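You operate a simulated robot arm through the tools that you are given. There is no shell and no other tool. Be economical: measure what you need, move in short steps, check, and stop when the job is done.

You are at the controls of a simulated robot arm. One attempt, no reset.

TASK
Press sample can 72 until the display grades it, then slide it out.
Fine: can on the slide tray, tray IN, red lever DOWN; red lever UP before you slide it OUT; leave the can on the tray and the blue lever shut.

It is judged by the outcome, as a careful person would: the job done as asked, and still so three seconds after it is handed in. It fails if anything else is knocked over, pushed out of place, dropped, spilled or broken.

THE ROBOT
A 7-joint arm with a two-finger parallel gripper, fixed in place. Base frame: the origin is at the foot of the arm, x ahead of it, y to its left, z up; the work surface is at about z = 0.784. Lengths are in m, angles in degrees, forces in N, time in s.
With the tool pointing down near the work surface it reaches from about 0.3 to 0.7 m from the base axis. Its first joint turns from -66.0 to 66.0 degrees. Payload 1.57 kg.
The tool frame sits at the grasp point between the pads (the TCP): z along the fingers, y along the line on which they close. The tips reach 0.03 m beyond it. Largest opening 0.11 m; finger width 0.024, thickness 0.012; the body of the gripper, 0.048 by 0.112 m, starts 0.078 m behind the TCP.
Orientation is that of the tool frame in the base frame, as a unit quaternion [w, x, y, z]. With the fingers straight down and closing along the base's y, the tool's x points along the base's -x, its y along +y and its z along -z.

THE INTERFACE
- The arm moves only by the tool jog_arm. Its argument "commands" is a list of rows, each an object of numbers (a shift or turn left out is 0, a gripper value left out holds the last): "dx", "dy", "dz": the shift along the tool's x, y, z in units of 200 mm (1.0 is 200 mm); "ax", "ay", "az": the turn, a rotation vector about the tool's x, y, z in units of 180 degrees (1.0 is 180 degrees); "jaw": the gripper command, from -1 (fully open) to 1 (shut), values between in proportion. In form: [{"dx": .., "dy": .., "dz": .., "ax": .., "ay": .., "az": .., "jaw": ..}, ...]. A call has 1 to 20 rows; each row is the pose to reach, as a shift and turn from the pose commanded when the call began, along the tool's axes at that moment. A call with a number of a shift or a turn outside -1 to 1 is refused whole. Each row takes 0.2 s and may step no farther than 0.05 m and 8.6 degrees from the row before; otherwise, or with a gripper value out of range, the whole call is refused. A pose out of reach is approached as far as the arm can. The call stops where the force on the tool passes 40 N (or 10 N more than at its start, if that is more) or the arm is blocked; 0.2 s more then pass. Each finger travels about 0.108 m/s and halts on what it meets, pressing with about 27 N; the grip force reading is that of the motor and also rises with nothing between the fingers. The clock runs only during rows and for 0.2 s after the last one: add rows that repeat a pose to give the fingers time. The reply holds the time, the measured pose of the TCP, the force on the tool along the base axes, the opening and the grip force, in the units named above and with some noise.
- Cameras (640 x 400 px; columns grow to the right, rows downward): "scene" is fixed at [0.1718, -0.4045, 1.4081]; the picture's right is [0.71, -0.70, 0.00], its down [-0.36, -0.36, -0.86] and it looks along [0.61, 0.61, -0.51] (base axes); focal length 275 px, centre (320, 200). "wrist" rides on the gripper at [0.07, 0.016, -0.141] in the tool frame; the picture's right is [-0.23, 0.97, 0.00], its down [-0.86, -0.20, -0.48] and it looks along [-0.47, -0.11, 0.88] (tool axes); focal length 222 px, centre (320, 200). There is no depth. A picture from a camera that has moved, and an enlarged one, comes with that camera's place and axes in the base frame and with its lens. The place of the scene camera against the robot may be out by one fixed shift of up to 0.012 m in any direction.
- camera(camera): a new picture of that camera. It takes no simulated time.
- enlarge(camera, box): a new picture of the part [left, top, right, bottom] of that camera's present view, enlarged. It takes no simulated time.
- sign_off(): hands the job in; it is judged then, once.

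Work in short steps. Places have to be worked out from the pictures, the camera data and where the tool is seen: move nearer, look again, correct. Check each grasp and each placing, and mend what went wrong. You have 120 turns and 68 pictures in all, those below and enlarged ones among them. Open the gripper and draw the arm clear of the work before you hand the job in, unless the task says otherwise; then end with one line.

The tools are called after ">>>" as name(argument=value, ...) on one line, values as JSON. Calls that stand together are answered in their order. jog_arm: Moves the arm, as the interface text tells. Its arguments: {"type":"object","properties":{"commands":{"type":"array"}},"required":["commands"]} The other tools are called the same way: camera (camera) takes a picture; enlarge (camera, box) takes an enlarged picture of a part of a camera's view; sign_off () hands the job in.

At the start:

```text
t: 0.0
tool_pos: [0.4127, 0.197, 1.198]
orientation: [0.0, 0.0, 1.0, 0.0]
force: [-0.5, 0.6, 0.1]
opening: 0.1101
grasp_force: 0.1
```

scene: 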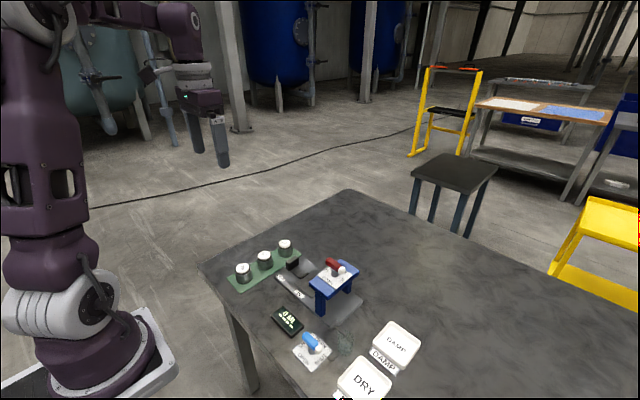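
wrist: 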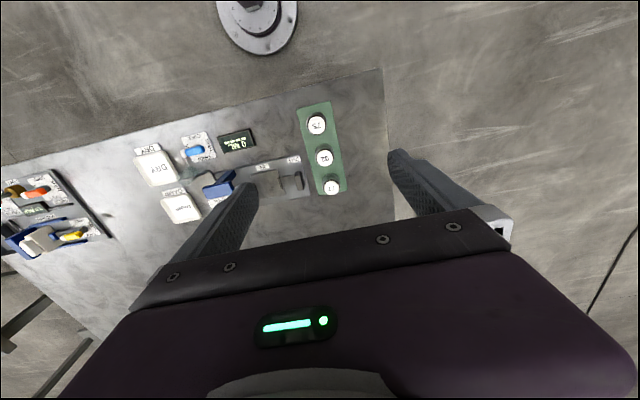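

I'll enlarge both views to identify the cans, tray, levers and display.

>>> enlarge(camera="scene", box=[210, 220, 430, 400])

>>> enlarge(camera="wrist", box=[130, 90, 370, 240])

```text
2.22 times, centred on (320, 310) of scene
camera zoom: at [0.1718, -0.4045, 1.4081], right [0.71, -0.7, 0.0], down [-0.36, -0.36, -0.86], along [0.61, 0.61, -0.51], focal length 610 px, centre (320, -44)
```

zoom: 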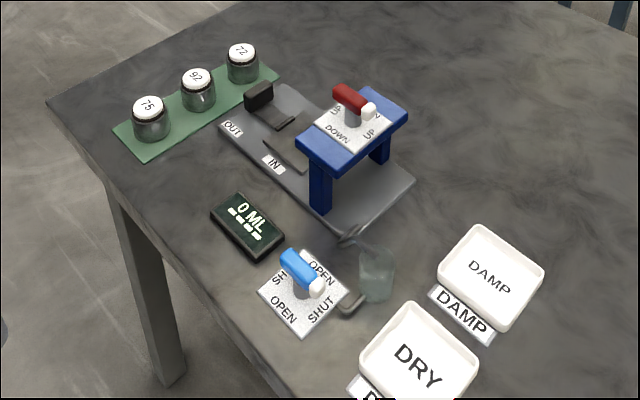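

```text
2.67 times, centred on (250, 165) of wrist
camera zoom: at [0.343, 0.2127, 1.3402], right [0.23, 0.97, 0.0], down [0.86, -0.2, 0.48], along [0.47, -0.11, -0.88], focal length 592 px, centre (507, 293)
```

zoom: 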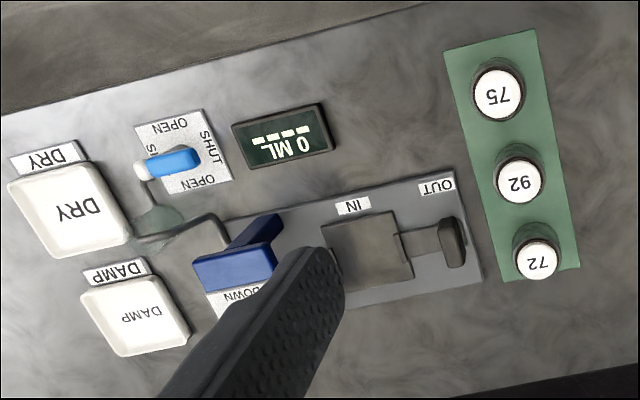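

Can 72 is near (0.585, 0.186), the tray is out at about (0.564, 0.015), and the press is at smaller y. I'll move above the press for a closer look.

>>> jog_arm(commands=[{"dy": -0.2, "dz": 0.08}, {"dy": -0.4, "dz": 0.16}, {"dy": -0.6, "dz": 0.25}, {"dy": -0.8, "dz": 0.35}, {"dy": -0.98, "dz": 0.45}, {"dy": -0.98, "dz": 0.45}])

>>> camera(camera="wrist")

```text
t: 1.4
tool_pos: [0.413, 0.0004, 1.1084]
orientation: [0.0, 0.0, 1.0, 0.0]
force: [0.0, -0.3, 0.0]
opening: 0.1099
grasp_force: 0.1
```

```text
63 pictures are left
camera wrist: at [0.3428, 0.0161, 1.2512], right [0.23, 0.97, 0.0], down [0.85, -0.2, 0.48], along [0.47, -0.11, -0.88], focal length 222 px, centre (320, 200)
```

wrist: 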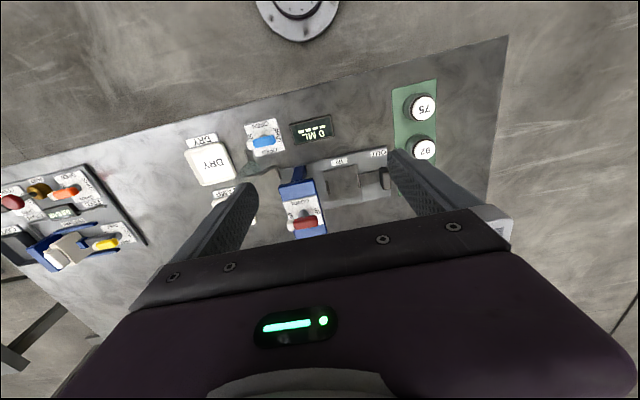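

>>> enlarge(camera="wrist", box=[230, 110, 410, 240])

>>> enlarge(camera="scene", box=[260, 235, 370, 325])

```text
3.08 times, centred on (320, 175) of wrist
camera zoom: at [0.3428, 0.0161, 1.2512], right [0.23, 0.97, 0.0], down [0.85, -0.2, 0.48], along [0.47, -0.11, -0.88], focal length 684 px, centre (320, 277)
```

zoom: 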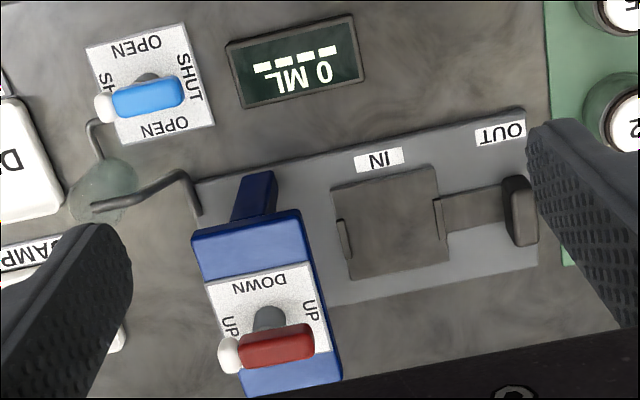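

```text
4.44 times, centred on (315, 280) of scene
camera zoom: at [0.1718, -0.4045, 1.4081], right [0.71, -0.7, 0.0], down [-0.36, -0.36, -0.86], along [0.61, 0.61, -0.51], focal length 1220 px, centre (342, -156)
```

zoom: 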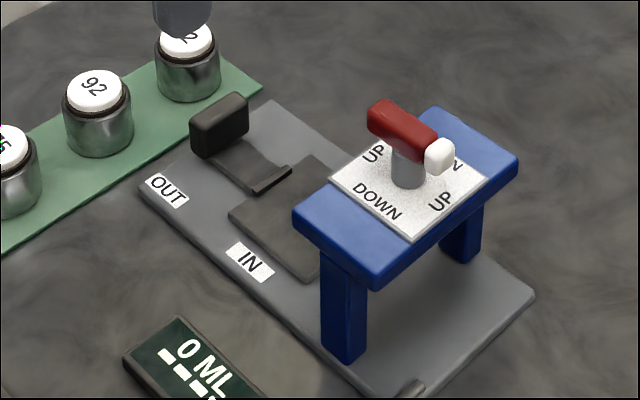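

Red lever bar is centred near (0.565, -0.067, 0.91), lying along y (UP); turning it 90° puts it on DOWN. The blue lever is shut. Next I'll move above can 72 with the jaw partly open.

>>> jog_arm(commands=[{"dx": -0.11, "dy": 0.12, "dz": 0.08}, {"dx": -0.22, "dy": 0.25, "dz": 0.18}, {"dx": -0.34, "dy": 0.37, "dz": 0.28}, {"dx": -0.45, "dy": 0.49, "dz": 0.38}, {"dx": -0.56, "dy": 0.61, "dz": 0.48}, {"dx": -0.67, "dy": 0.73, "dz": 0.58, "jaw": -0.45}, {"dx": -0.77, "dy": 0.84, "dz": 0.68, "jaw": -0.45}, {"dx": -0.86, "dy": 0.93, "dz": 0.76, "jaw": -0.45}, {"dx": -0.86, "dy": 0.93, "dz": 0.76, "jaw": -0.45}])

>>> camera(camera="wrist")

>>> enlarge(camera="scene", box=[200, 150, 400, 320])

```text
t: 3.4
tool_pos: [0.5846, 0.1858, 0.9572]
orientation: [0.0, 0.0, 1.0, 0.0]
force: [-0.2, 0.4, 0.7]
opening: 0.0797
grasp_force: 0.0
```

```text
60 pictures are left
camera wrist: at [0.5153, 0.2024, 1.0992], right [0.23, 0.97, 0.0], down [0.86, -0.2, 0.48], along [0.47, -0.11, -0.88], focal length 222 px, centre (320, 200)
```

wrist: 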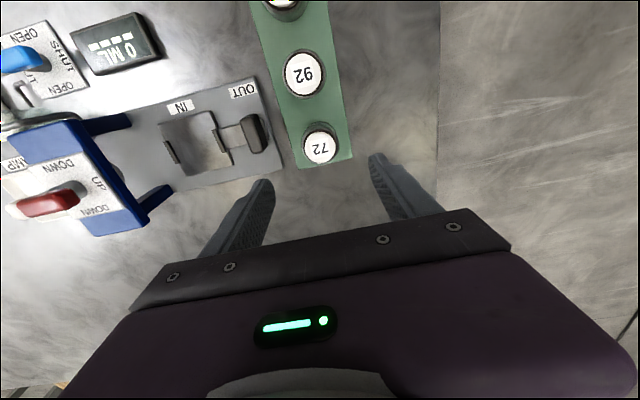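

```text
2.35 times, centred on (300, 235) of scene
camera zoom: at [0.1718, -0.4045, 1.4081], right [0.71, -0.7, 0.0], down [-0.36, -0.36, -0.86], along [0.61, 0.61, -0.51], focal length 646 px, centre (367, 118)
```

zoom: 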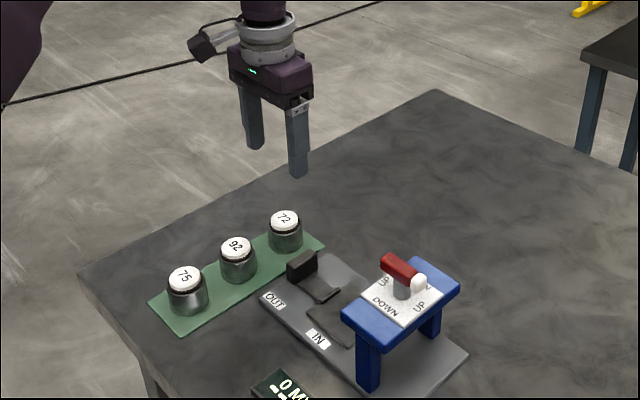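

Can 72 computes to (0.585, 0.186), which is directly under the TCP. I'll descend around it without gripping yet.

>>> jog_arm(commands=[{"dz": 0.15}, {"dz": 0.3}, {"dz": 0.45}, {"dz": 0.57}, {"dz": 0.66}, {"dz": 0.66}])

>>> camera(camera="wrist")

>>> enlarge(camera="scene", box=[220, 200, 340, 300])

```text
t: 4.8
tool_pos: [0.5836, 0.1873, 0.8226]
orientation: [0.0, -0.001, 1.0, 0.0]
force: [0.8, -0.2, 0.4]
opening: 0.0799
grasp_force: 0.2
```

```text
58 pictures are left
camera wrist: at [0.515, 0.2029, 0.9653], right [0.23, 0.97, 0.0], down [0.86, -0.2, 0.48], along [0.47, -0.11, -0.88], focal length 222 px, centre (320, 200)
```

wrist: 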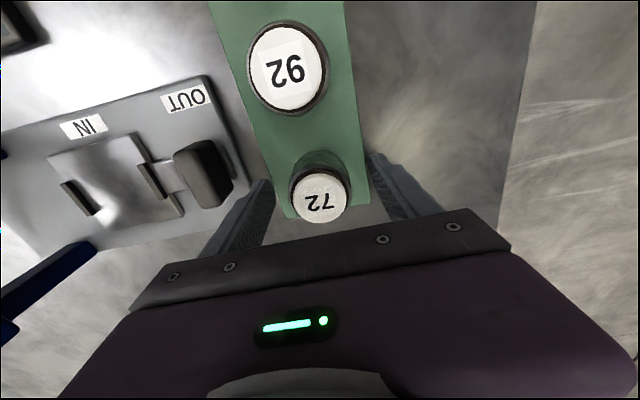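

```text
4.00 times, centred on (280, 250) of scene
camera zoom: at [0.1718, -0.4045, 1.4081], right [0.71, -0.7, 0.0], down [-0.36, -0.36, -0.86], along [0.61, 0.61, -0.51], focal length 1098 px, centre (480, 0)
```

zoom: 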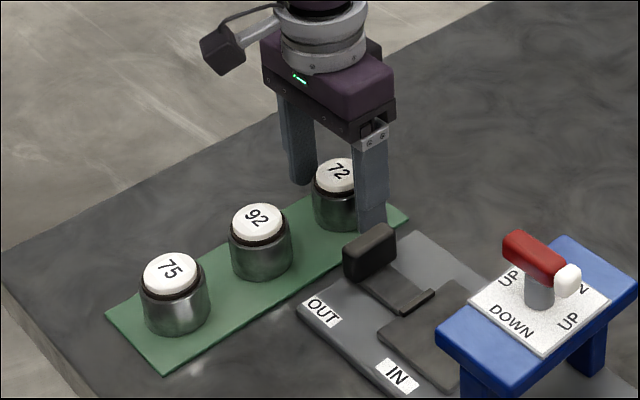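

The can is centred between the pads, about 3 mm nearer the base in x. I'll correct that and close.

>>> jog_arm(commands=[{"dx": 0.015}, {"dx": 0.015, "jaw": 0.3}, {"dx": 0.015, "jaw": 1}, {"dx": 0.015, "jaw": 1}, {"dx": 0.015, "jaw": 1}])

```text
t: 6.0
tool_pos: [0.5811, 0.186, 0.8243]
orientation: [0.0, 0.0, 1.0, 0.0]
force: [0.6, -0.6, 1.1]
opening: 0.047
grasp_force: 26.8
```

Gripped at 0.047 m. I'll lift, then rotate 90° so the fingers close along x with the camera on the +y side, while moving over the tray at about (0.559, 0.018).

>>> jog_arm(commands=[{"dz": -0.1, "jaw": 1}, {"dz": -0.25}, {"dz": -0.4}, {"dz": -0.55}, {"dz": -0.62}, {"dz": -0.62, "dx": 0.01, "dy": -0.08, "az": 0.045}, {"dz": -0.62, "dx": 0.02, "dy": -0.16, "az": 0.09}, {"dz": -0.62, "dx": 0.03, "dy": -0.24, "az": 0.135}, {"dz": -0.62, "dx": 0.04, "dy": -0.32, "az": 0.18}, {"dz": -0.62, "dx": 0.05, "dy": -0.4, "az": 0.225}, {"dz": -0.62, "dx": 0.06, "dy": -0.48, "az": 0.27}, {"dz": -0.62, "dx": 0.07, "dy": -0.56, "az": 0.315}, {"dz": -0.62, "dx": 0.08, "dy": -0.64, "az": 0.36}, {"dz": -0.62, "dx": 0.09, "dy": -0.7, "az": 0.405}, {"dz": -0.62, "dx": 0.1, "dy": -0.77, "az": 0.45}, {"dz": -0.62, "dx": 0.11, "dy": -0.84, "az": 0.49}, {"dz": -0.62, "dx": 0.11, "dy": -0.84, "az": 0.5}, {"dz": -0.62, "dx": 0.11, "dy": -0.84, "az": 0.5}])

>>> camera(camera="wrist")

>>> enlarge(camera="scene", box=[220, 190, 380, 320])

```text
t: 9.8
tool_pos: [0.5586, 0.019, 0.9491]
orientation: [0.0, 0.707, 0.707, 0.001]
force: [0.7, 0.0, -2.5]
opening: 0.0469
grasp_force: 26.6
```

```text
56 pictures are left
camera wrist: at [0.5759, 0.0883, 1.0908], right [0.97, -0.23, 0.0], down [-0.2, -0.85, 0.48], along [-0.11, -0.47, -0.88], focal length 222 px, centre (320, 200)
```

wrist: 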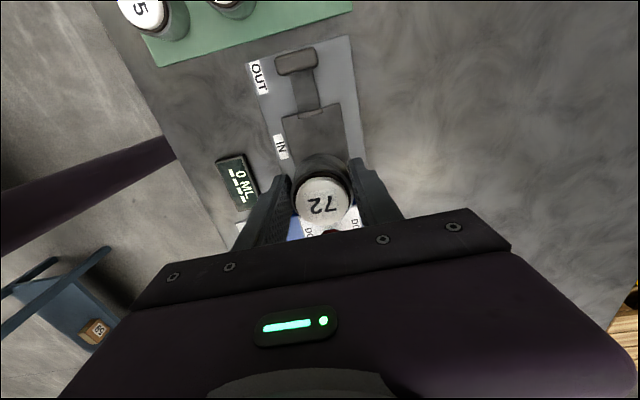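

```text
3.08 times, centred on (300, 255) of scene
camera zoom: at [0.1718, -0.4045, 1.4081], right [0.71, -0.7, 0.0], down [-0.36, -0.36, -0.86], along [0.61, 0.61, -0.51], focal length 845 px, centre (382, 31)
```

zoom: 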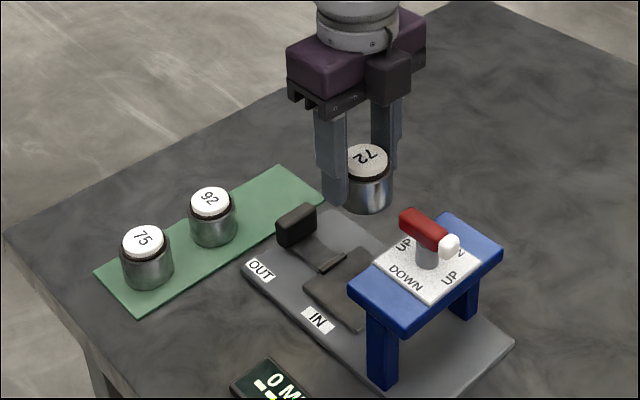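

The can is held upright over the tray. I'll lower it most of the way and check.

>>> jog_arm(commands=[{"dz": 0.15}, {"dz": 0.3}, {"dz": 0.42}, {"dz": 0.5}, {"dz": 0.535}, {"dz": 0.535}])

>>> camera(camera="wrist")

>>> enlarge(camera="scene", box=[260, 220, 360, 320])

```text
t: 11.2
tool_pos: [0.5601, 0.0186, 0.8427]
orientation: [0.0, 0.707, 0.707, 0.0]
force: [-0.5, -0.4, -1.7]
opening: 0.0468
grasp_force: 27.3
```

```text
54 pictures are left
camera wrist: at [0.5757, 0.0882, 0.9836], right [0.97, -0.23, 0.0], down [-0.2, -0.86, 0.48], along [-0.11, -0.47, -0.88], focal length 222 px, centre (320, 200)
```

wrist: 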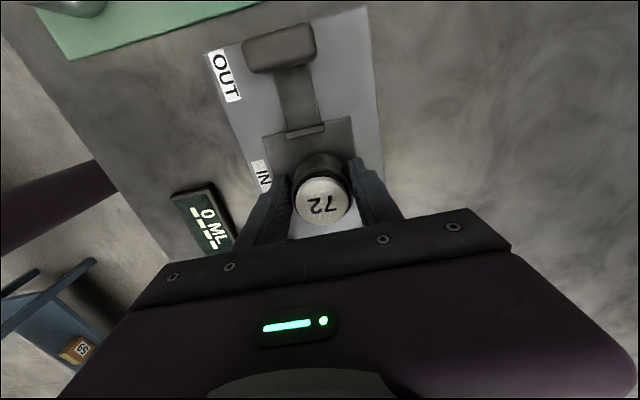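

```text
4.00 times, centred on (310, 270) of scene
camera zoom: at [0.1718, -0.4045, 1.4081], right [0.71, -0.7, 0.0], down [-0.36, -0.36, -0.86], along [0.61, 0.61, -0.51], focal length 1098 px, centre (360, -80)
```

zoom: 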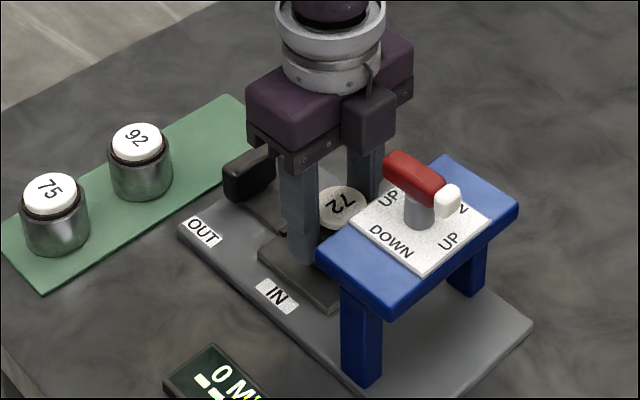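

Clear of the press, and centred between the tray's lips. I'll lower in 2 mm steps to find contact.

>>> jog_arm(commands=[{"dz": 0.01}, {"dz": 0.02}, {"dz": 0.03}, {"dz": 0.03}])

```text
t: 12.2
tool_pos: [0.5594, 0.0191, 0.8368]
orientation: [0.0, 0.707, 0.707, 0.0]
force: [-7.0, -0.8, 18.6]
opening: 0.0468
grasp_force: 27.4
```

Contact (18 N up), so the can is seated. I'll ease up 1 mm, release and back straight off.

>>> jog_arm(commands=[{"dz": -0.006}, {"dz": -0.006, "jaw": 0.0}, {"dz": -0.006, "jaw": -0.4}, {"dz": -0.006, "jaw": -0.4}, {"dz": -0.1}, {"dz": -0.25}, {"dz": -0.4}, {"dz": -0.6}, {"dz": -0.6, "dx": 0.1}, {"dz": -0.6, "dx": 0.2}, {"dz": -0.6, "dx": 0.2}])

>>> camera(camera="wrist")

>>> enlarge(camera="scene", box=[260, 220, 360, 320])

```text
t: 14.6
tool_pos: [0.5596, 0.0596, 0.9555]
orientation: [0.0, 0.707, 0.708, 0.0]
force: [-0.4, 0.0, -0.4]
opening: 0.0767
grasp_force: 0.1
```

```text
52 pictures are left
camera wrist: at [0.576, 0.1288, 1.0974], right [0.97, -0.23, 0.0], down [-0.2, -0.86, 0.48], along [-0.11, -0.47, -0.88], focal length 222 px, centre (320, 200)
```

wrist: 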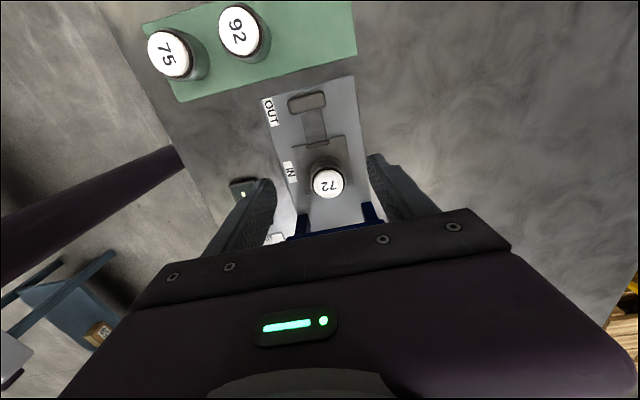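

```text
4.00 times, centred on (310, 270) of scene
camera zoom: at [0.1718, -0.4045, 1.4081], right [0.71, -0.7, 0.0], down [-0.36, -0.36, -0.86], along [0.61, 0.61, -0.51], focal length 1098 px, centre (360, -80)
```

zoom: 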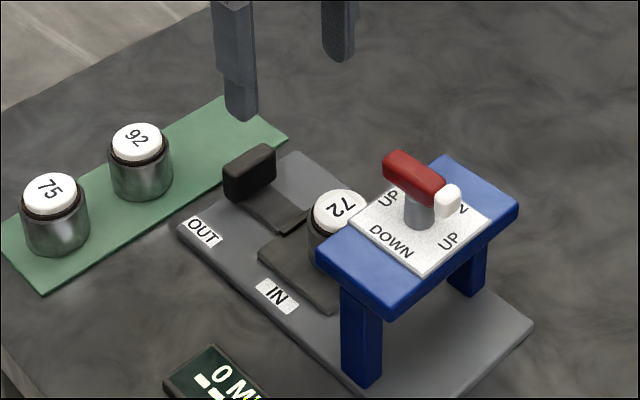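

Can stands on the tray. Handle block is near (0.557, 0.108); I'll grip it along x with this same orientation.

>>> jog_arm(commands=[{"dx": 0.12, "dy": -0.013, "dz": 0.1}, {"dx": 0.242, "dy": -0.013, "dz": 0.2}, {"dx": 0.242, "dy": -0.013, "dz": 0.35}, {"dx": 0.242, "dy": -0.013, "dz": 0.5}, {"dx": 0.242, "dy": -0.013, "dz": 0.6}, {"dx": 0.242, "dy": -0.013, "dz": 0.6}])

>>> camera(camera="wrist")

>>> enlarge(camera="scene", box=[260, 220, 360, 320])

```text
t: 16.0
tool_pos: [0.5556, 0.1064, 0.8356]
orientation: [0.0, 0.707, 0.707, 0.0]
force: [0.0, -0.1, 0.4]
opening: 0.0769
grasp_force: 0.0
```

```text
50 pictures are left
camera wrist: at [0.5732, 0.1767, 0.9773], right [0.97, -0.23, 0.0], down [-0.2, -0.86, 0.48], along [-0.11, -0.47, -0.88], focal length 222 px, centre (320, 200)
```

wrist: 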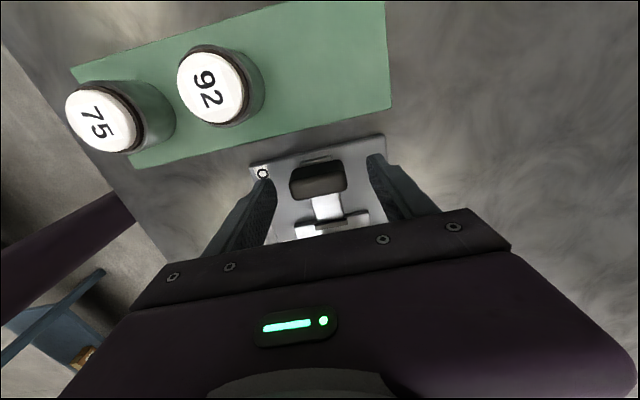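

```text
4.00 times, centred on (310, 270) of scene
camera zoom: at [0.1718, -0.4045, 1.4081], right [0.71, -0.7, 0.0], down [-0.36, -0.36, -0.86], along [0.61, 0.61, -0.51], focal length 1098 px, centre (360, -80)
```

zoom: 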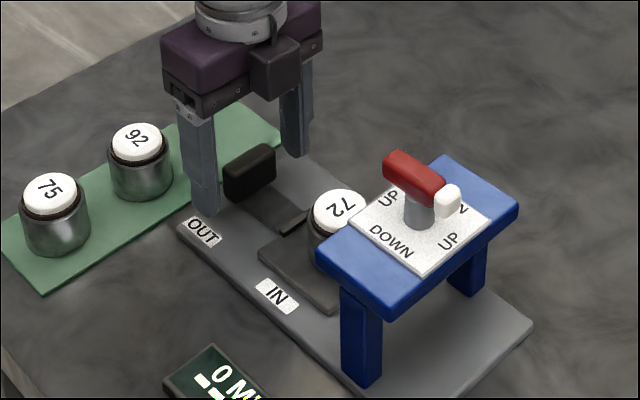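

Handle is between the fingers; shift 3 mm in +y and close on it.

>>> jog_arm(commands=[{"dx": 0.016, "dy": 0.005}, {"dx": 0.016, "dy": 0.005, "jaw": 0.0}, {"dx": 0.016, "dy": 0.005, "jaw": 1}, {"dx": 0.016, "dy": 0.005, "jaw": 1}, {"dx": 0.016, "dy": 0.005, "jaw": 1}])

```text
t: 17.2
tool_pos: [0.5548, 0.111, 0.8357]
orientation: [-0.002, 0.707, 0.707, -0.002]
force: [-27.8, -0.7, 7.7]
opening: 0.0438
grasp_force: 44.8
```

Sideways load of 28 N means the handle centre lies slightly nearer the base; I'll shift about 3 mm in −x to relieve it.

>>> jog_arm(commands=[{"dy": -0.007, "jaw": 1}, {"dy": -0.014, "jaw": 1}, {"dy": -0.014, "jaw": 1}])

```text
t: 18.0
tool_pos: [0.555, 0.1105, 0.8359]
orientation: [0.0, 0.707, 0.707, 0.001]
force: [-7.5, 0.1, -6.9]
opening: 0.044
grasp_force: 45.1
```

Relieved. Now push the tray in slowly along −y, partway first.

>>> jog_arm(commands=[{"dx": -0.04, "dy": -0.003, "jaw": 1}, {"dx": -0.08, "dy": -0.003}, {"dx": -0.12, "dy": -0.003}, {"dx": -0.16, "dy": -0.003}, {"dx": -0.2, "dy": -0.003}, {"dx": -0.2, "dy": -0.003}])

>>> enlarge(camera="scene", box=[260, 220, 360, 320])

```text
t: 19.4
tool_pos: [0.5559, 0.0698, 0.8372]
orientation: [0.001, 0.707, 0.707, 0.001]
force: [7.7, -0.1, -10.3]
opening: 0.0438
grasp_force: 44.5
```

```text
4.00 times, centred on (310, 270) of scene
camera zoom: at [0.1721, -0.4045, 1.408], right [0.71, -0.7, 0.0], down [-0.36, -0.36, -0.86], along [0.61, 0.61, -0.51], focal length 1098 px, centre (360, -80)
```

zoom: 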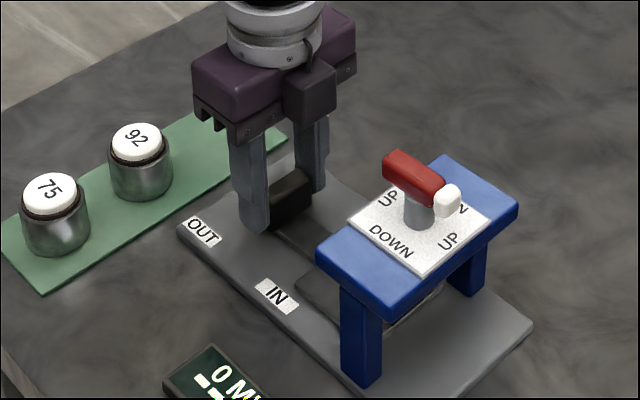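

Tray slides well, load low. I'll continue toward the IN stop in small steps.

>>> jog_arm(commands=[{"dx": -0.04, "jaw": 1}, {"dx": -0.08}, {"dx": -0.12}, {"dx": -0.16}, {"dx": -0.19}, {"dx": -0.21}, {"dx": -0.23}, {"dx": -0.25}, {"dx": -0.27}])

>>> enlarge(camera="scene", box=[260, 220, 360, 320])

>>> camera(camera="wrist")

```text
t: 21.4
tool_pos: [0.5543, 0.0257, 0.8355]
orientation: [-0.003, 0.707, 0.708, 0.005]
force: [3.8, 3.7, -4.4]
opening: 0.0441
grasp_force: 45.3
stopped in row 9: the force on the tool passed its limit (the readings are from after the stop); the commanded pose is now the measured one
```

```text
4.00 times, centred on (310, 270) of scene
camera zoom: at [0.1719, -0.4044, 1.4081], right [0.71, -0.7, 0.0], down [-0.36, -0.36, -0.86], along [0.61, 0.61, -0.51], focal length 1098 px, centre (360, -80)
```

zoom: 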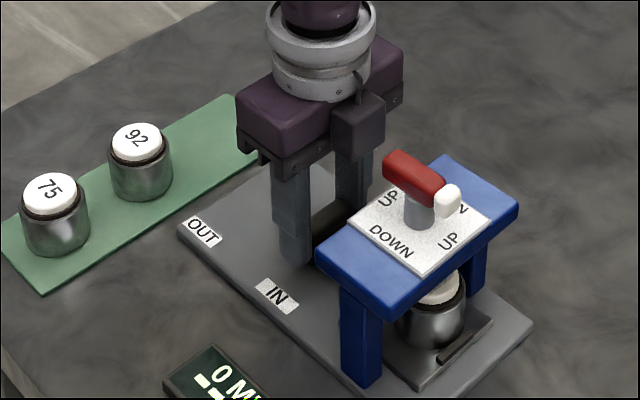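

```text
46 pictures are left
camera wrist: at [0.5713, 0.0932, 0.9782], right [0.97, -0.22, 0.0], down [-0.2, -0.86, 0.47], along [-0.1, -0.46, -0.88], focal length 222 px, centre (320, 200)
```

wrist: 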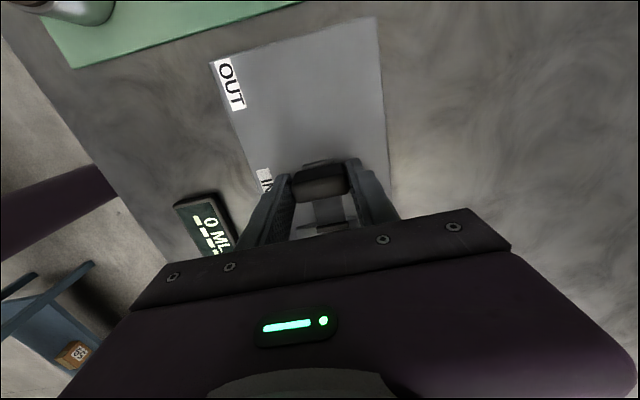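

The tray has hit its IN stop after 85 mm of travel, with the can upright under the press. I'll release the handle, lift, and look at the lever.

>>> jog_arm(commands=[{"jaw": 0.0}, {"jaw": -0.3}, {"jaw": -0.3}, {"dz": -0.1}, {"dz": -0.3}, {"dz": -0.5}, {"dz": -0.7}, {"dz": -0.85}, {"dz": -0.85}])

>>> camera(camera="wrist")

>>> enlarge(camera="scene", box=[280, 230, 380, 330])

```text
t: 23.4
tool_pos: [0.5546, 0.0219, 1.0076]
orientation: [-0.003, 0.706, 0.708, 0.005]
force: [-0.3, 0.8, -0.1]
opening: 0.0715
grasp_force: 0.1
```

```text
45 pictures are left
camera wrist: at [0.5703, 0.091, 1.149], right [0.97, -0.22, 0.0], down [-0.2, -0.86, 0.47], along [-0.11, -0.46, -0.88], focal length 222 px, centre (320, 200)
```

wrist: 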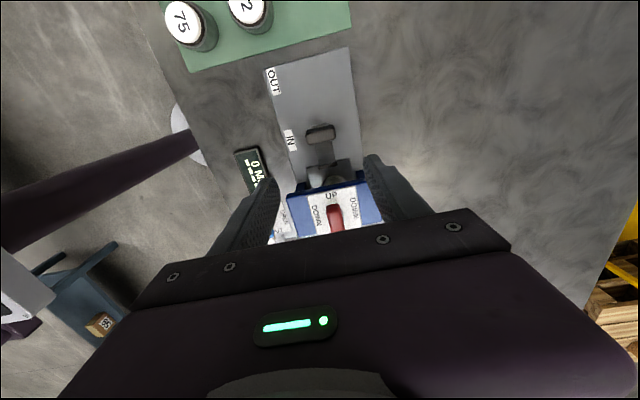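

```text
4.00 times, centred on (330, 280) of scene
camera zoom: at [0.1718, -0.4045, 1.4081], right [0.71, -0.7, 0.0], down [-0.36, -0.36, -0.86], along [0.61, 0.61, -0.51], focal length 1098 px, centre (280, -120)
```

zoom: 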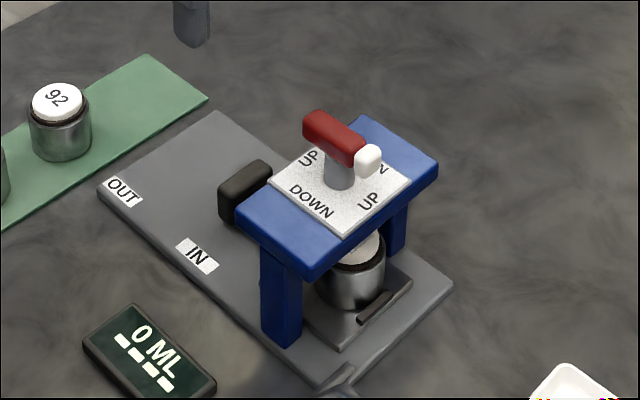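

Display reads 0 ML, so no pressing has started. I'll move above the lever to centre on the bar.

>>> jog_arm(commands=[{"dx": -0.15, "dy": 0.015}, {"dx": -0.3, "dy": 0.03}, {"dx": -0.44, "dy": 0.04}, {"dx": -0.44, "dy": 0.04}])

>>> enlarge(camera="wrist", box=[220, 80, 420, 240])

>>> enlarge(camera="scene", box=[280, 210, 390, 310])

```text
t: 24.4
tool_pos: [0.5633, -0.0646, 1.0062]
orientation: [-0.003, 0.706, 0.708, 0.004]
force: [0.1, -0.3, -0.4]
opening: 0.0716
grasp_force: 0.1
```

```text
2.50 times, centred on (320, 160) of wrist
camera zoom: at [0.5795, 0.003, 1.1481], right [0.97, -0.22, 0.0], down [-0.2, -0.86, 0.47], along [-0.11, -0.46, -0.88], focal length 555 px, centre (320, 300)
```

zoom: 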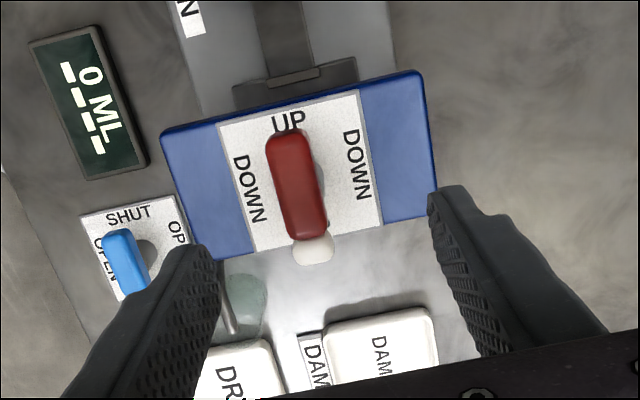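

```text
4.00 times, centred on (335, 260) of scene
camera zoom: at [0.1718, -0.4045, 1.4081], right [0.71, -0.7, 0.0], down [-0.36, -0.36, -0.86], along [0.61, 0.61, -0.51], focal length 1098 px, centre (260, -40)
```

zoom: 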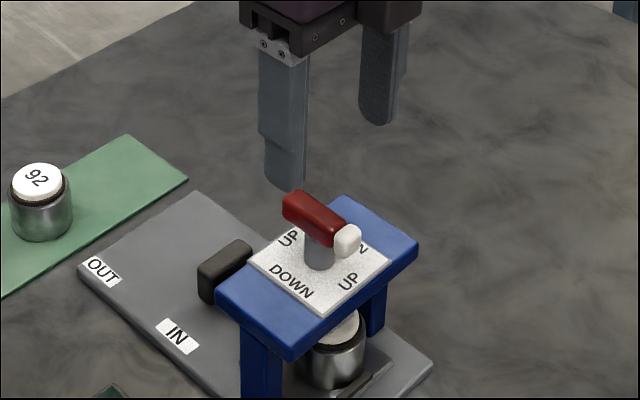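

Bar centre is at about (0.555, −0.068). I'll correct and descend so the fingers straddle the bar, with the tips at about z 0.896.

>>> jog_arm(commands=[{"dx": -0.017, "dy": -0.042, "dz": 0.05}, {"dx": -0.017, "dy": -0.042, "dz": 0.2}, {"dx": -0.017, "dy": -0.042, "dz": 0.3}, {"dx": -0.017, "dy": -0.042, "dz": 0.36}, {"dx": -0.017, "dy": -0.042, "dz": 0.4}, {"dx": -0.017, "dy": -0.042, "dz": 0.4}])

>>> camera(camera="wrist")

>>> enlarge(camera="scene", box=[280, 210, 390, 310])

```text
t: 25.8
tool_pos: [0.5547, -0.0686, 0.9244]
orientation: [-0.003, 0.706, 0.708, 0.005]
force: [-0.3, 0.5, -0.5]
opening: 0.0713
grasp_force: 0.0
```

```text
41 pictures are left
camera wrist: at [0.5709, 0.0002, 1.0672], right [0.97, -0.22, 0.0], down [-0.2, -0.86, 0.47], along [-0.11, -0.46, -0.88], focal length 222 px, centre (320, 200)
```

wrist: 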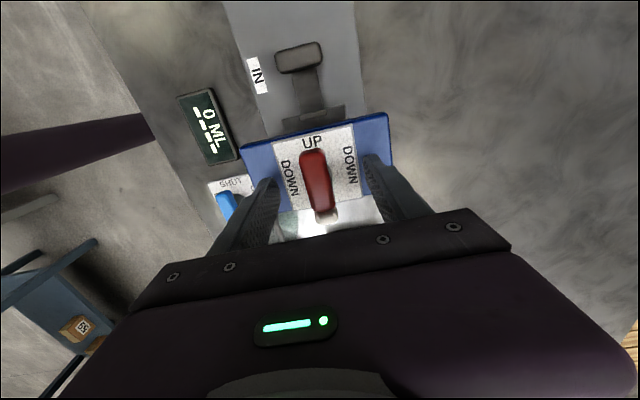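

```text
4.00 times, centred on (335, 260) of scene
camera zoom: at [0.1718, -0.4045, 1.4081], right [0.71, -0.7, 0.0], down [-0.36, -0.36, -0.86], along [0.61, 0.61, -0.51], focal length 1098 px, centre (260, -40)
```

zoom: 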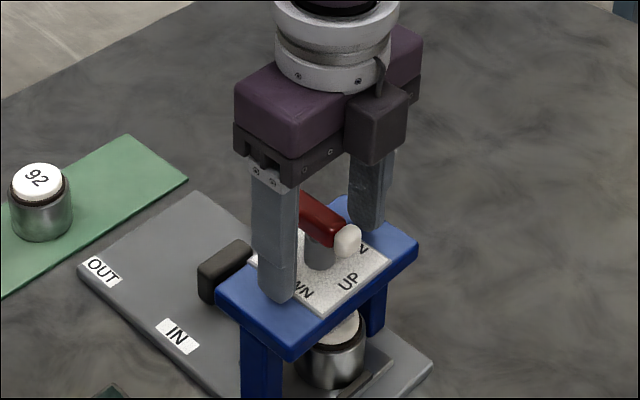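

Centred. Close on the bar and check side load.

>>> jog_arm(commands=[{"dy": -0.004, "jaw": 0.3}, {"dy": -0.004, "jaw": 0.6}, {"dy": -0.004, "jaw": 1}, {"dy": -0.004, "jaw": 1}])

```text
t: 26.8
tool_pos: [0.5553, -0.0676, 0.9245]
orientation: [-0.002, 0.706, 0.708, 0.006]
force: [15.3, -0.9, -7.4]
opening: 0.0195
grasp_force: 33.4
```

Gripped at 19.5 mm with a mild side load. I'll shift 1.5 mm to relieve it and try a small counter-clockwise turn.

>>> jog_arm(commands=[{"dy": 0.008, "jaw": 1}, {"dy": 0.008, "az": -0.03}, {"dy": 0.008, "az": -0.06}, {"dy": 0.008, "az": -0.09}, {"dy": 0.008, "az": -0.12}, {"dy": 0.008, "az": -0.12}])

>>> enlarge(camera="scene", box=[260, 220, 380, 340])

```text
t: 28.1
tool_pos: [0.5559, -0.0668, 0.925]
orientation: [-0.001, 0.56, 0.828, 0.005]
force: [13.7, 2.7, -7.7]
opening: 0.0197
grasp_force: 33.2
```

```text
3.33 times, centred on (320, 280) of scene
camera zoom: at [0.1723, -0.4044, 1.408], right [0.71, -0.7, 0.0], down [-0.36, -0.36, -0.86], along [0.61, 0.61, -0.51], focal length 915 px, centre (320, -67)
```

zoom: 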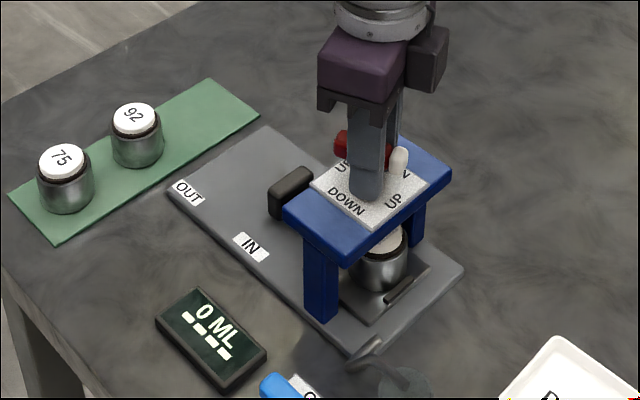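

The lever is turning freely with the gripper. I'll continue to the full 90°.

>>> jog_arm(commands=[{"az": -0.04, "jaw": 1}, {"az": -0.08}, {"az": -0.12}, {"az": -0.16}, {"az": -0.2}, {"az": -0.24}, {"az": -0.28}, {"az": -0.32}, {"az": -0.35}, {"az": -0.38}, {"az": -0.38}])

>>> enlarge(camera="scene", box=[260, 220, 380, 340])

```text
t: 30.3
tool_pos: [0.5569, -0.0656, 0.9249]
orientation: [0.003, 0.018, 1.0, 0.007]
force: [2.8, 4.9, -6.4]
opening: 0.0199
grasp_force: 34.0
stopped in row 10: the force on the tool passed its limit (the readings are from after the stop); the commanded pose is now the measured one
```

```text
3.33 times, centred on (320, 280) of scene
camera zoom: at [0.1719, -0.4044, 1.4081], right [0.71, -0.7, 0.0], down [-0.36, -0.36, -0.86], along [0.61, 0.61, -0.51], focal length 915 px, centre (320, -67)
```

zoom: 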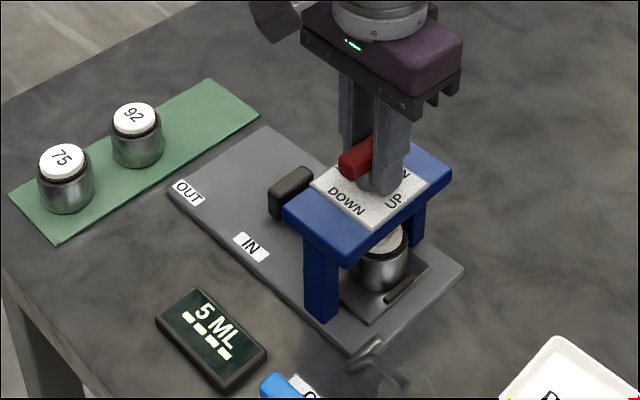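

The lever is DOWN at its stop and the display is counting (5 ML). I'll hold and watch it.

>>> jog_arm(commands=[{"jaw": 1}, {"jaw": 1}, {"jaw": 1}, {"jaw": 1}, {"jaw": 1}, {"jaw": 1}, {"jaw": 1}, {"jaw": 1}, {"jaw": 1}, {"jaw": 1}])

>>> enlarge(camera="scene", box=[260, 300, 340, 360])

```text
t: 32.5
tool_pos: [0.5571, -0.0656, 0.9255]
orientation: [0.004, 0.017, 1.0, 0.007]
force: [7.9, 11.9, -10.6]
opening: 0.0199
grasp_force: 33.4
```

```text
6.67 times, centred on (300, 330) of scene
camera zoom: at [0.1722, -0.4042, 1.4081], right [0.71, -0.7, 0.0], down [-0.36, -0.36, -0.86], along [0.61, 0.61, -0.51], focal length 1831 px, centre (453, -667)
```

zoom: 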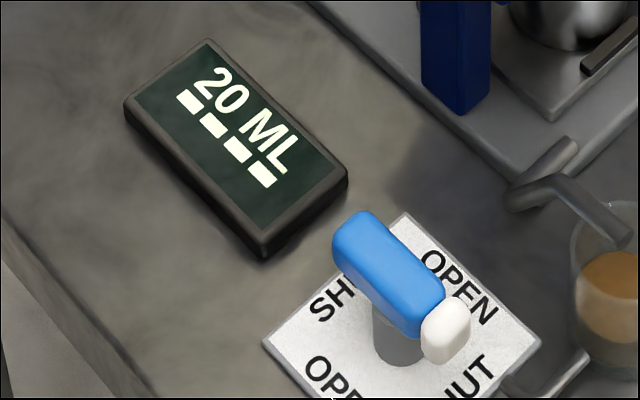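

Now 20 ML and no grade yet; the glass is filling. I'll continue in short waits.

>>> jog_arm(commands=[{"jaw": 1}, {"jaw": 1}, {"jaw": 1}, {"jaw": 1}])

>>> enlarge(camera="scene", box=[260, 300, 360, 360])

```text
t: 33.5
tool_pos: [0.5574, -0.0649, 0.9252]
orientation: [0.004, 0.017, 1.0, 0.008]
force: [8.2, 14.3, -10.4]
opening: 0.0199
grasp_force: 34.4
```

```text
6.40 times, centred on (310, 330) of scene
camera zoom: at [0.1722, -0.4041, 1.4081], right [0.71, -0.7, 0.0], down [-0.36, -0.36, -0.86], along [0.61, 0.61, -0.51], focal length 1758 px, centre (384, -632)
```

zoom: 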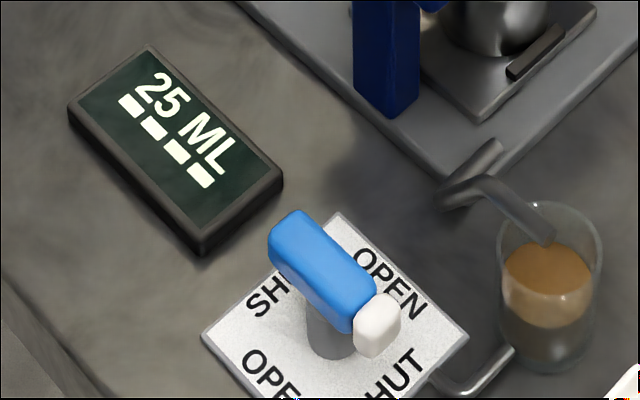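

25 ML, with the glass around two-thirds full. Another short wait.

>>> jog_arm(commands=[{"jaw": 1}, {"jaw": 1}, {"jaw": 1}, {"jaw": 1}])

>>> enlarge(camera="scene", box=[260, 300, 360, 360])

```text
t: 34.5
tool_pos: [0.5568, -0.0645, 0.9249]
orientation: [0.004, 0.017, 1.0, 0.006]
force: [7.8, 14.9, -7.5]
opening: 0.02
grasp_force: 33.4
```

```text
6.40 times, centred on (310, 330) of scene
camera zoom: at [0.1722, -0.4041, 1.4081], right [0.71, -0.7, 0.0], down [-0.36, -0.36, -0.86], along [0.61, 0.61, -0.51], focal length 1758 px, centre (384, -632)
```

zoom: 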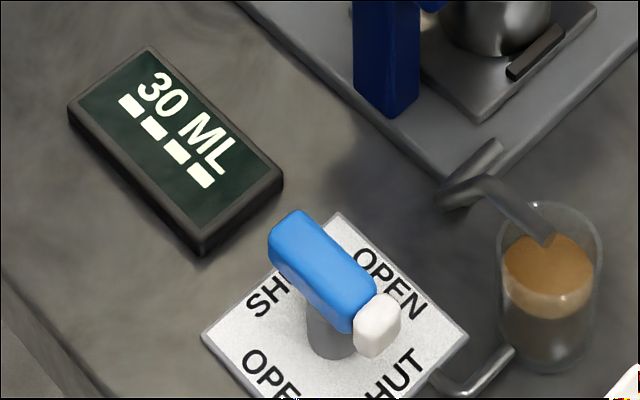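

30 ML, with some headroom left in the glass. Another short wait, watching level and display.

>>> jog_arm(commands=[{"jaw": 1}, {"jaw": 1}, {"jaw": 1}])

>>> enlarge(camera="scene", box=[260, 300, 360, 360])

```text
t: 35.3
tool_pos: [0.557, -0.0649, 0.9247]
orientation: [0.004, 0.017, 1.0, 0.006]
force: [7.8, 16.0, -7.7]
opening: 0.0197
grasp_force: 33.4
```

```text
6.40 times, centred on (310, 330) of scene
camera zoom: at [0.1722, -0.4041, 1.4081], right [0.71, -0.7, 0.0], down [-0.36, -0.36, -0.86], along [0.61, 0.61, -0.51], focal length 1758 px, centre (384, -632)
```

zoom: 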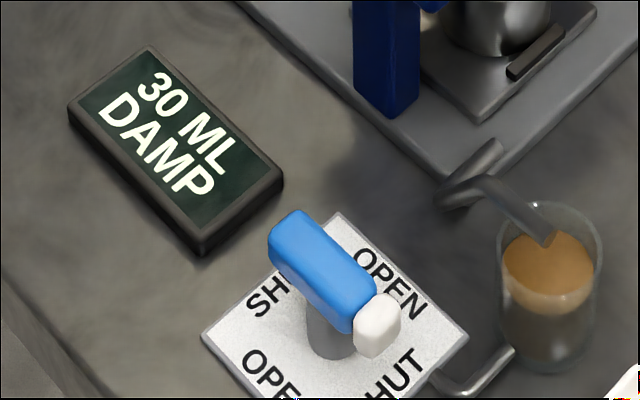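

Graded: 30 ML, DAMP. I'll turn the lever straight back UP.

>>> jog_arm(commands=[{"az": 0.04, "jaw": 1}, {"az": 0.08}, {"az": 0.12}, {"az": 0.16}, {"az": 0.2}, {"az": 0.24}, {"az": 0.28}, {"az": 0.32}, {"az": 0.36}, {"az": 0.4}, {"az": 0.44}, {"az": 0.475}, {"az": 0.49}, {"az": 0.49}])

>>> enlarge(camera="scene", box=[260, 230, 380, 350])

```text
t: 38.3
tool_pos: [0.5544, -0.0678, 0.9251]
orientation: [-0.002, 0.708, 0.706, 0.005]
force: [-28.7, -21.3, -0.7]
opening: 0.0198
grasp_force: 32.7
```

```text
3.33 times, centred on (320, 290) of scene
camera zoom: at [0.1711, -0.405, 1.408], right [0.71, -0.7, 0.0], down [-0.36, -0.36, -0.86], along [0.61, 0.61, -0.51], focal length 915 px, centre (320, -100)
```

zoom: 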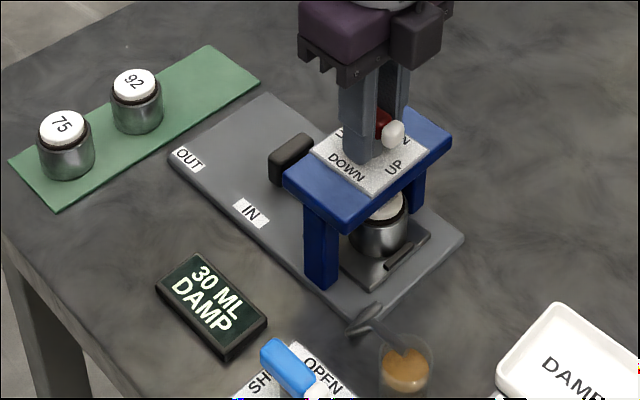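

Lever is back UP and the grade held. I'll relieve the side load, open, and lift straight off.

>>> jog_arm(commands=[{"dx": -0.008, "dy": -0.01, "jaw": 1}, {"dx": -0.008, "dy": -0.01, "jaw": 0.6}, {"dx": -0.008, "dy": -0.01, "jaw": 0.1}, {"dx": -0.008, "dy": -0.01, "jaw": -0.3}, {"dx": -0.008, "dy": -0.01}, {"dx": -0.008, "dy": -0.01, "dz": -0.12}, {"dx": -0.008, "dy": -0.01, "dz": -0.27}, {"dx": -0.008, "dy": -0.01, "dz": -0.42}, {"dx": -0.008, "dy": -0.01, "dz": -0.42}])

>>> enlarge(camera="wrist", box=[220, 80, 420, 240])

>>> enlarge(camera="scene", box=[260, 230, 380, 350])

```text
t: 40.3
tool_pos: [0.554, -0.0685, 1.0095]
orientation: [-0.001, 0.708, 0.706, 0.007]
force: [-0.6, -0.2, 0.4]
opening: 0.0714
grasp_force: 0.1
```

```text
2.50 times, centred on (320, 160) of wrist
camera zoom: at [0.5705, -0.0009, 1.1522], right [0.97, -0.23, 0.0], down [-0.21, -0.86, 0.47], along [-0.1, -0.45, -0.88], focal length 555 px, centre (320, 300)
```

zoom: 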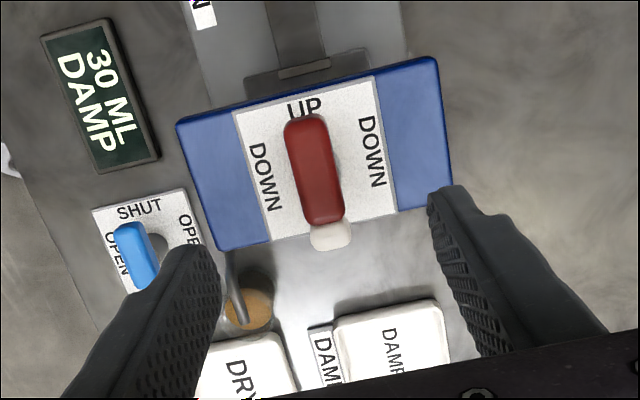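

```text
3.33 times, centred on (320, 290) of scene
camera zoom: at [0.1718, -0.4045, 1.4081], right [0.71, -0.7, 0.0], down [-0.36, -0.36, -0.86], along [0.61, 0.61, -0.51], focal length 915 px, centre (320, -100)
```

zoom: 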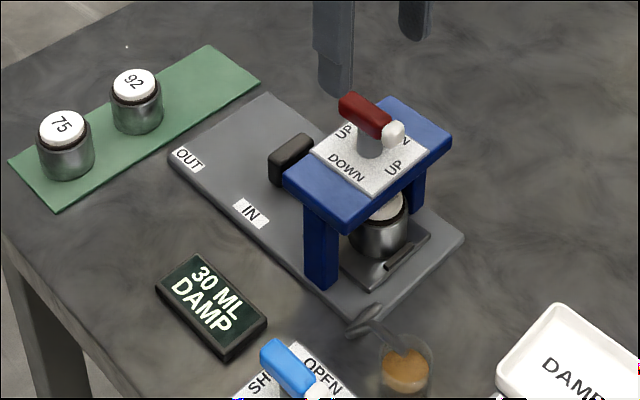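

Lever fully UP, DAMP displayed, blue still shut. I'll move back over the tray handle at (0.555, 0.025) and descend.

>>> jog_arm(commands=[{"dx": 0.15}, {"dx": 0.3}, {"dx": 0.468}, {"dx": 0.468, "dz": 0.15}, {"dx": 0.468, "dz": 0.35}, {"dx": 0.468, "dz": 0.5}, {"dx": 0.468, "dz": 0.62}, {"dx": 0.468, "dz": 0.7}, {"dx": 0.468, "dz": 0.7}])

>>> camera(camera="wrist")

```text
t: 42.3
tool_pos: [0.5553, 0.0265, 0.8711]
orientation: [-0.002, 0.708, 0.706, 0.007]
force: [-0.7, -0.5, -0.5]
opening: 0.0717
grasp_force: 0.1
```

```text
30 pictures are left
camera wrist: at [0.5718, 0.0949, 1.0133], right [0.97, -0.23, 0.0], down [-0.21, -0.86, 0.47], along [-0.1, -0.45, -0.88], focal length 222 px, centre (320, 200)
```

wrist: 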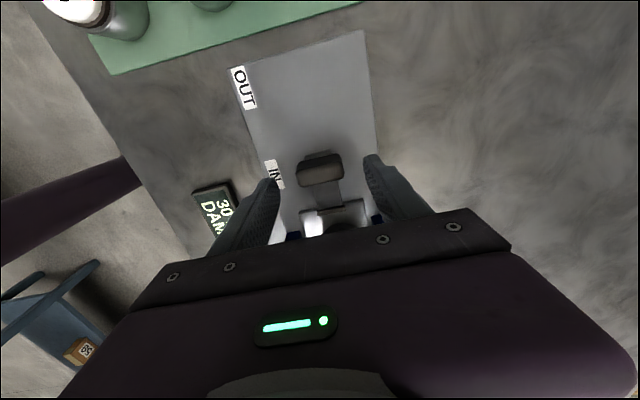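

Handle is centred between the fingers. Descend the last 35 mm and close on it.

>>> jog_arm(commands=[{"dz": 0.08}, {"dz": 0.15}, {"dz": 0.175}, {"dz": 0.175, "jaw": 0.0}, {"dz": 0.175, "jaw": 1}, {"dz": 0.175, "jaw": 1}, {"dz": 0.175, "jaw": 1}])

```text
t: 43.9
tool_pos: [0.5553, 0.0276, 0.8356]
orientation: [-0.003, 0.708, 0.706, 0.006]
force: [-5.1, -0.9, -1.7]
opening: 0.0438
grasp_force: 44.9
```

Firm grip with little side load. I'll pull the tray out along +y in small, smooth steps.

>>> jog_arm(commands=[{"dx": 0.02, "jaw": 1}, {"dx": 0.05}, {"dx": 0.08}, {"dx": 0.11}, {"dx": 0.14}, {"dx": 0.17}, {"dx": 0.2}, {"dx": 0.23}, {"dx": 0.26}, {"dx": 0.29}, {"dx": 0.32}, {"dx": 0.35}, {"dx": 0.37}, {"dx": 0.37}])

>>> enlarge(camera="scene", box=[240, 220, 360, 340])

```text
t: 46.9
tool_pos: [0.5555, 0.1002, 0.8356]
orientation: [-0.003, 0.709, 0.705, 0.006]
force: [-17.1, 0.6, -31.7]
opening: 0.044
grasp_force: 45.3
```

```text
3.33 times, centred on (300, 280) of scene
camera zoom: at [0.172, -0.4044, 1.4081], right [0.71, -0.7, 0.0], down [-0.36, -0.36, -0.86], along [0.61, 0.61, -0.51], focal length 915 px, centre (387, -67)
```

zoom: 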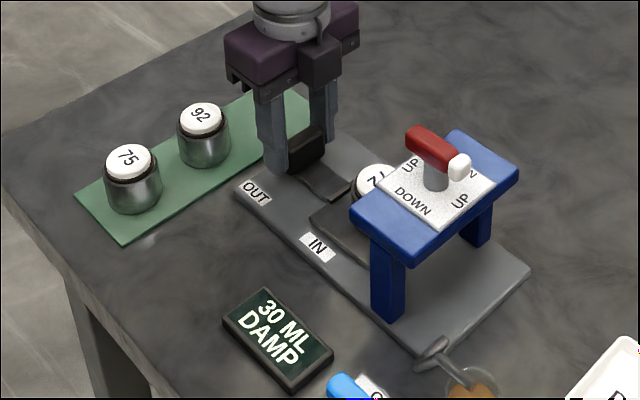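

Almost out. The tilt gave some vertical load, so I'll lower slightly and finish to the OUT stop.

>>> jog_arm(commands=[{"dz": 0.005, "dy": -0.004, "jaw": 1}, {"dx": 0.015, "dz": 0.007, "dy": -0.004}, {"dx": 0.03, "dz": 0.007, "dy": -0.004}, {"dx": 0.045, "dz": 0.007, "dy": -0.004}, {"dx": 0.06, "dz": 0.007, "dy": -0.004}, {"dx": 0.07, "dz": 0.007, "dy": -0.004}, {"dx": 0.075, "dz": 0.007, "dy": -0.004}])

```text
t: 48.5
tool_pos: [0.5548, 0.1126, 0.8366]
orientation: [-0.001, 0.709, 0.705, 0.005]
force: [-18.8, -31.5, 9.5]
opening: 0.0437
grasp_force: 44.8
```

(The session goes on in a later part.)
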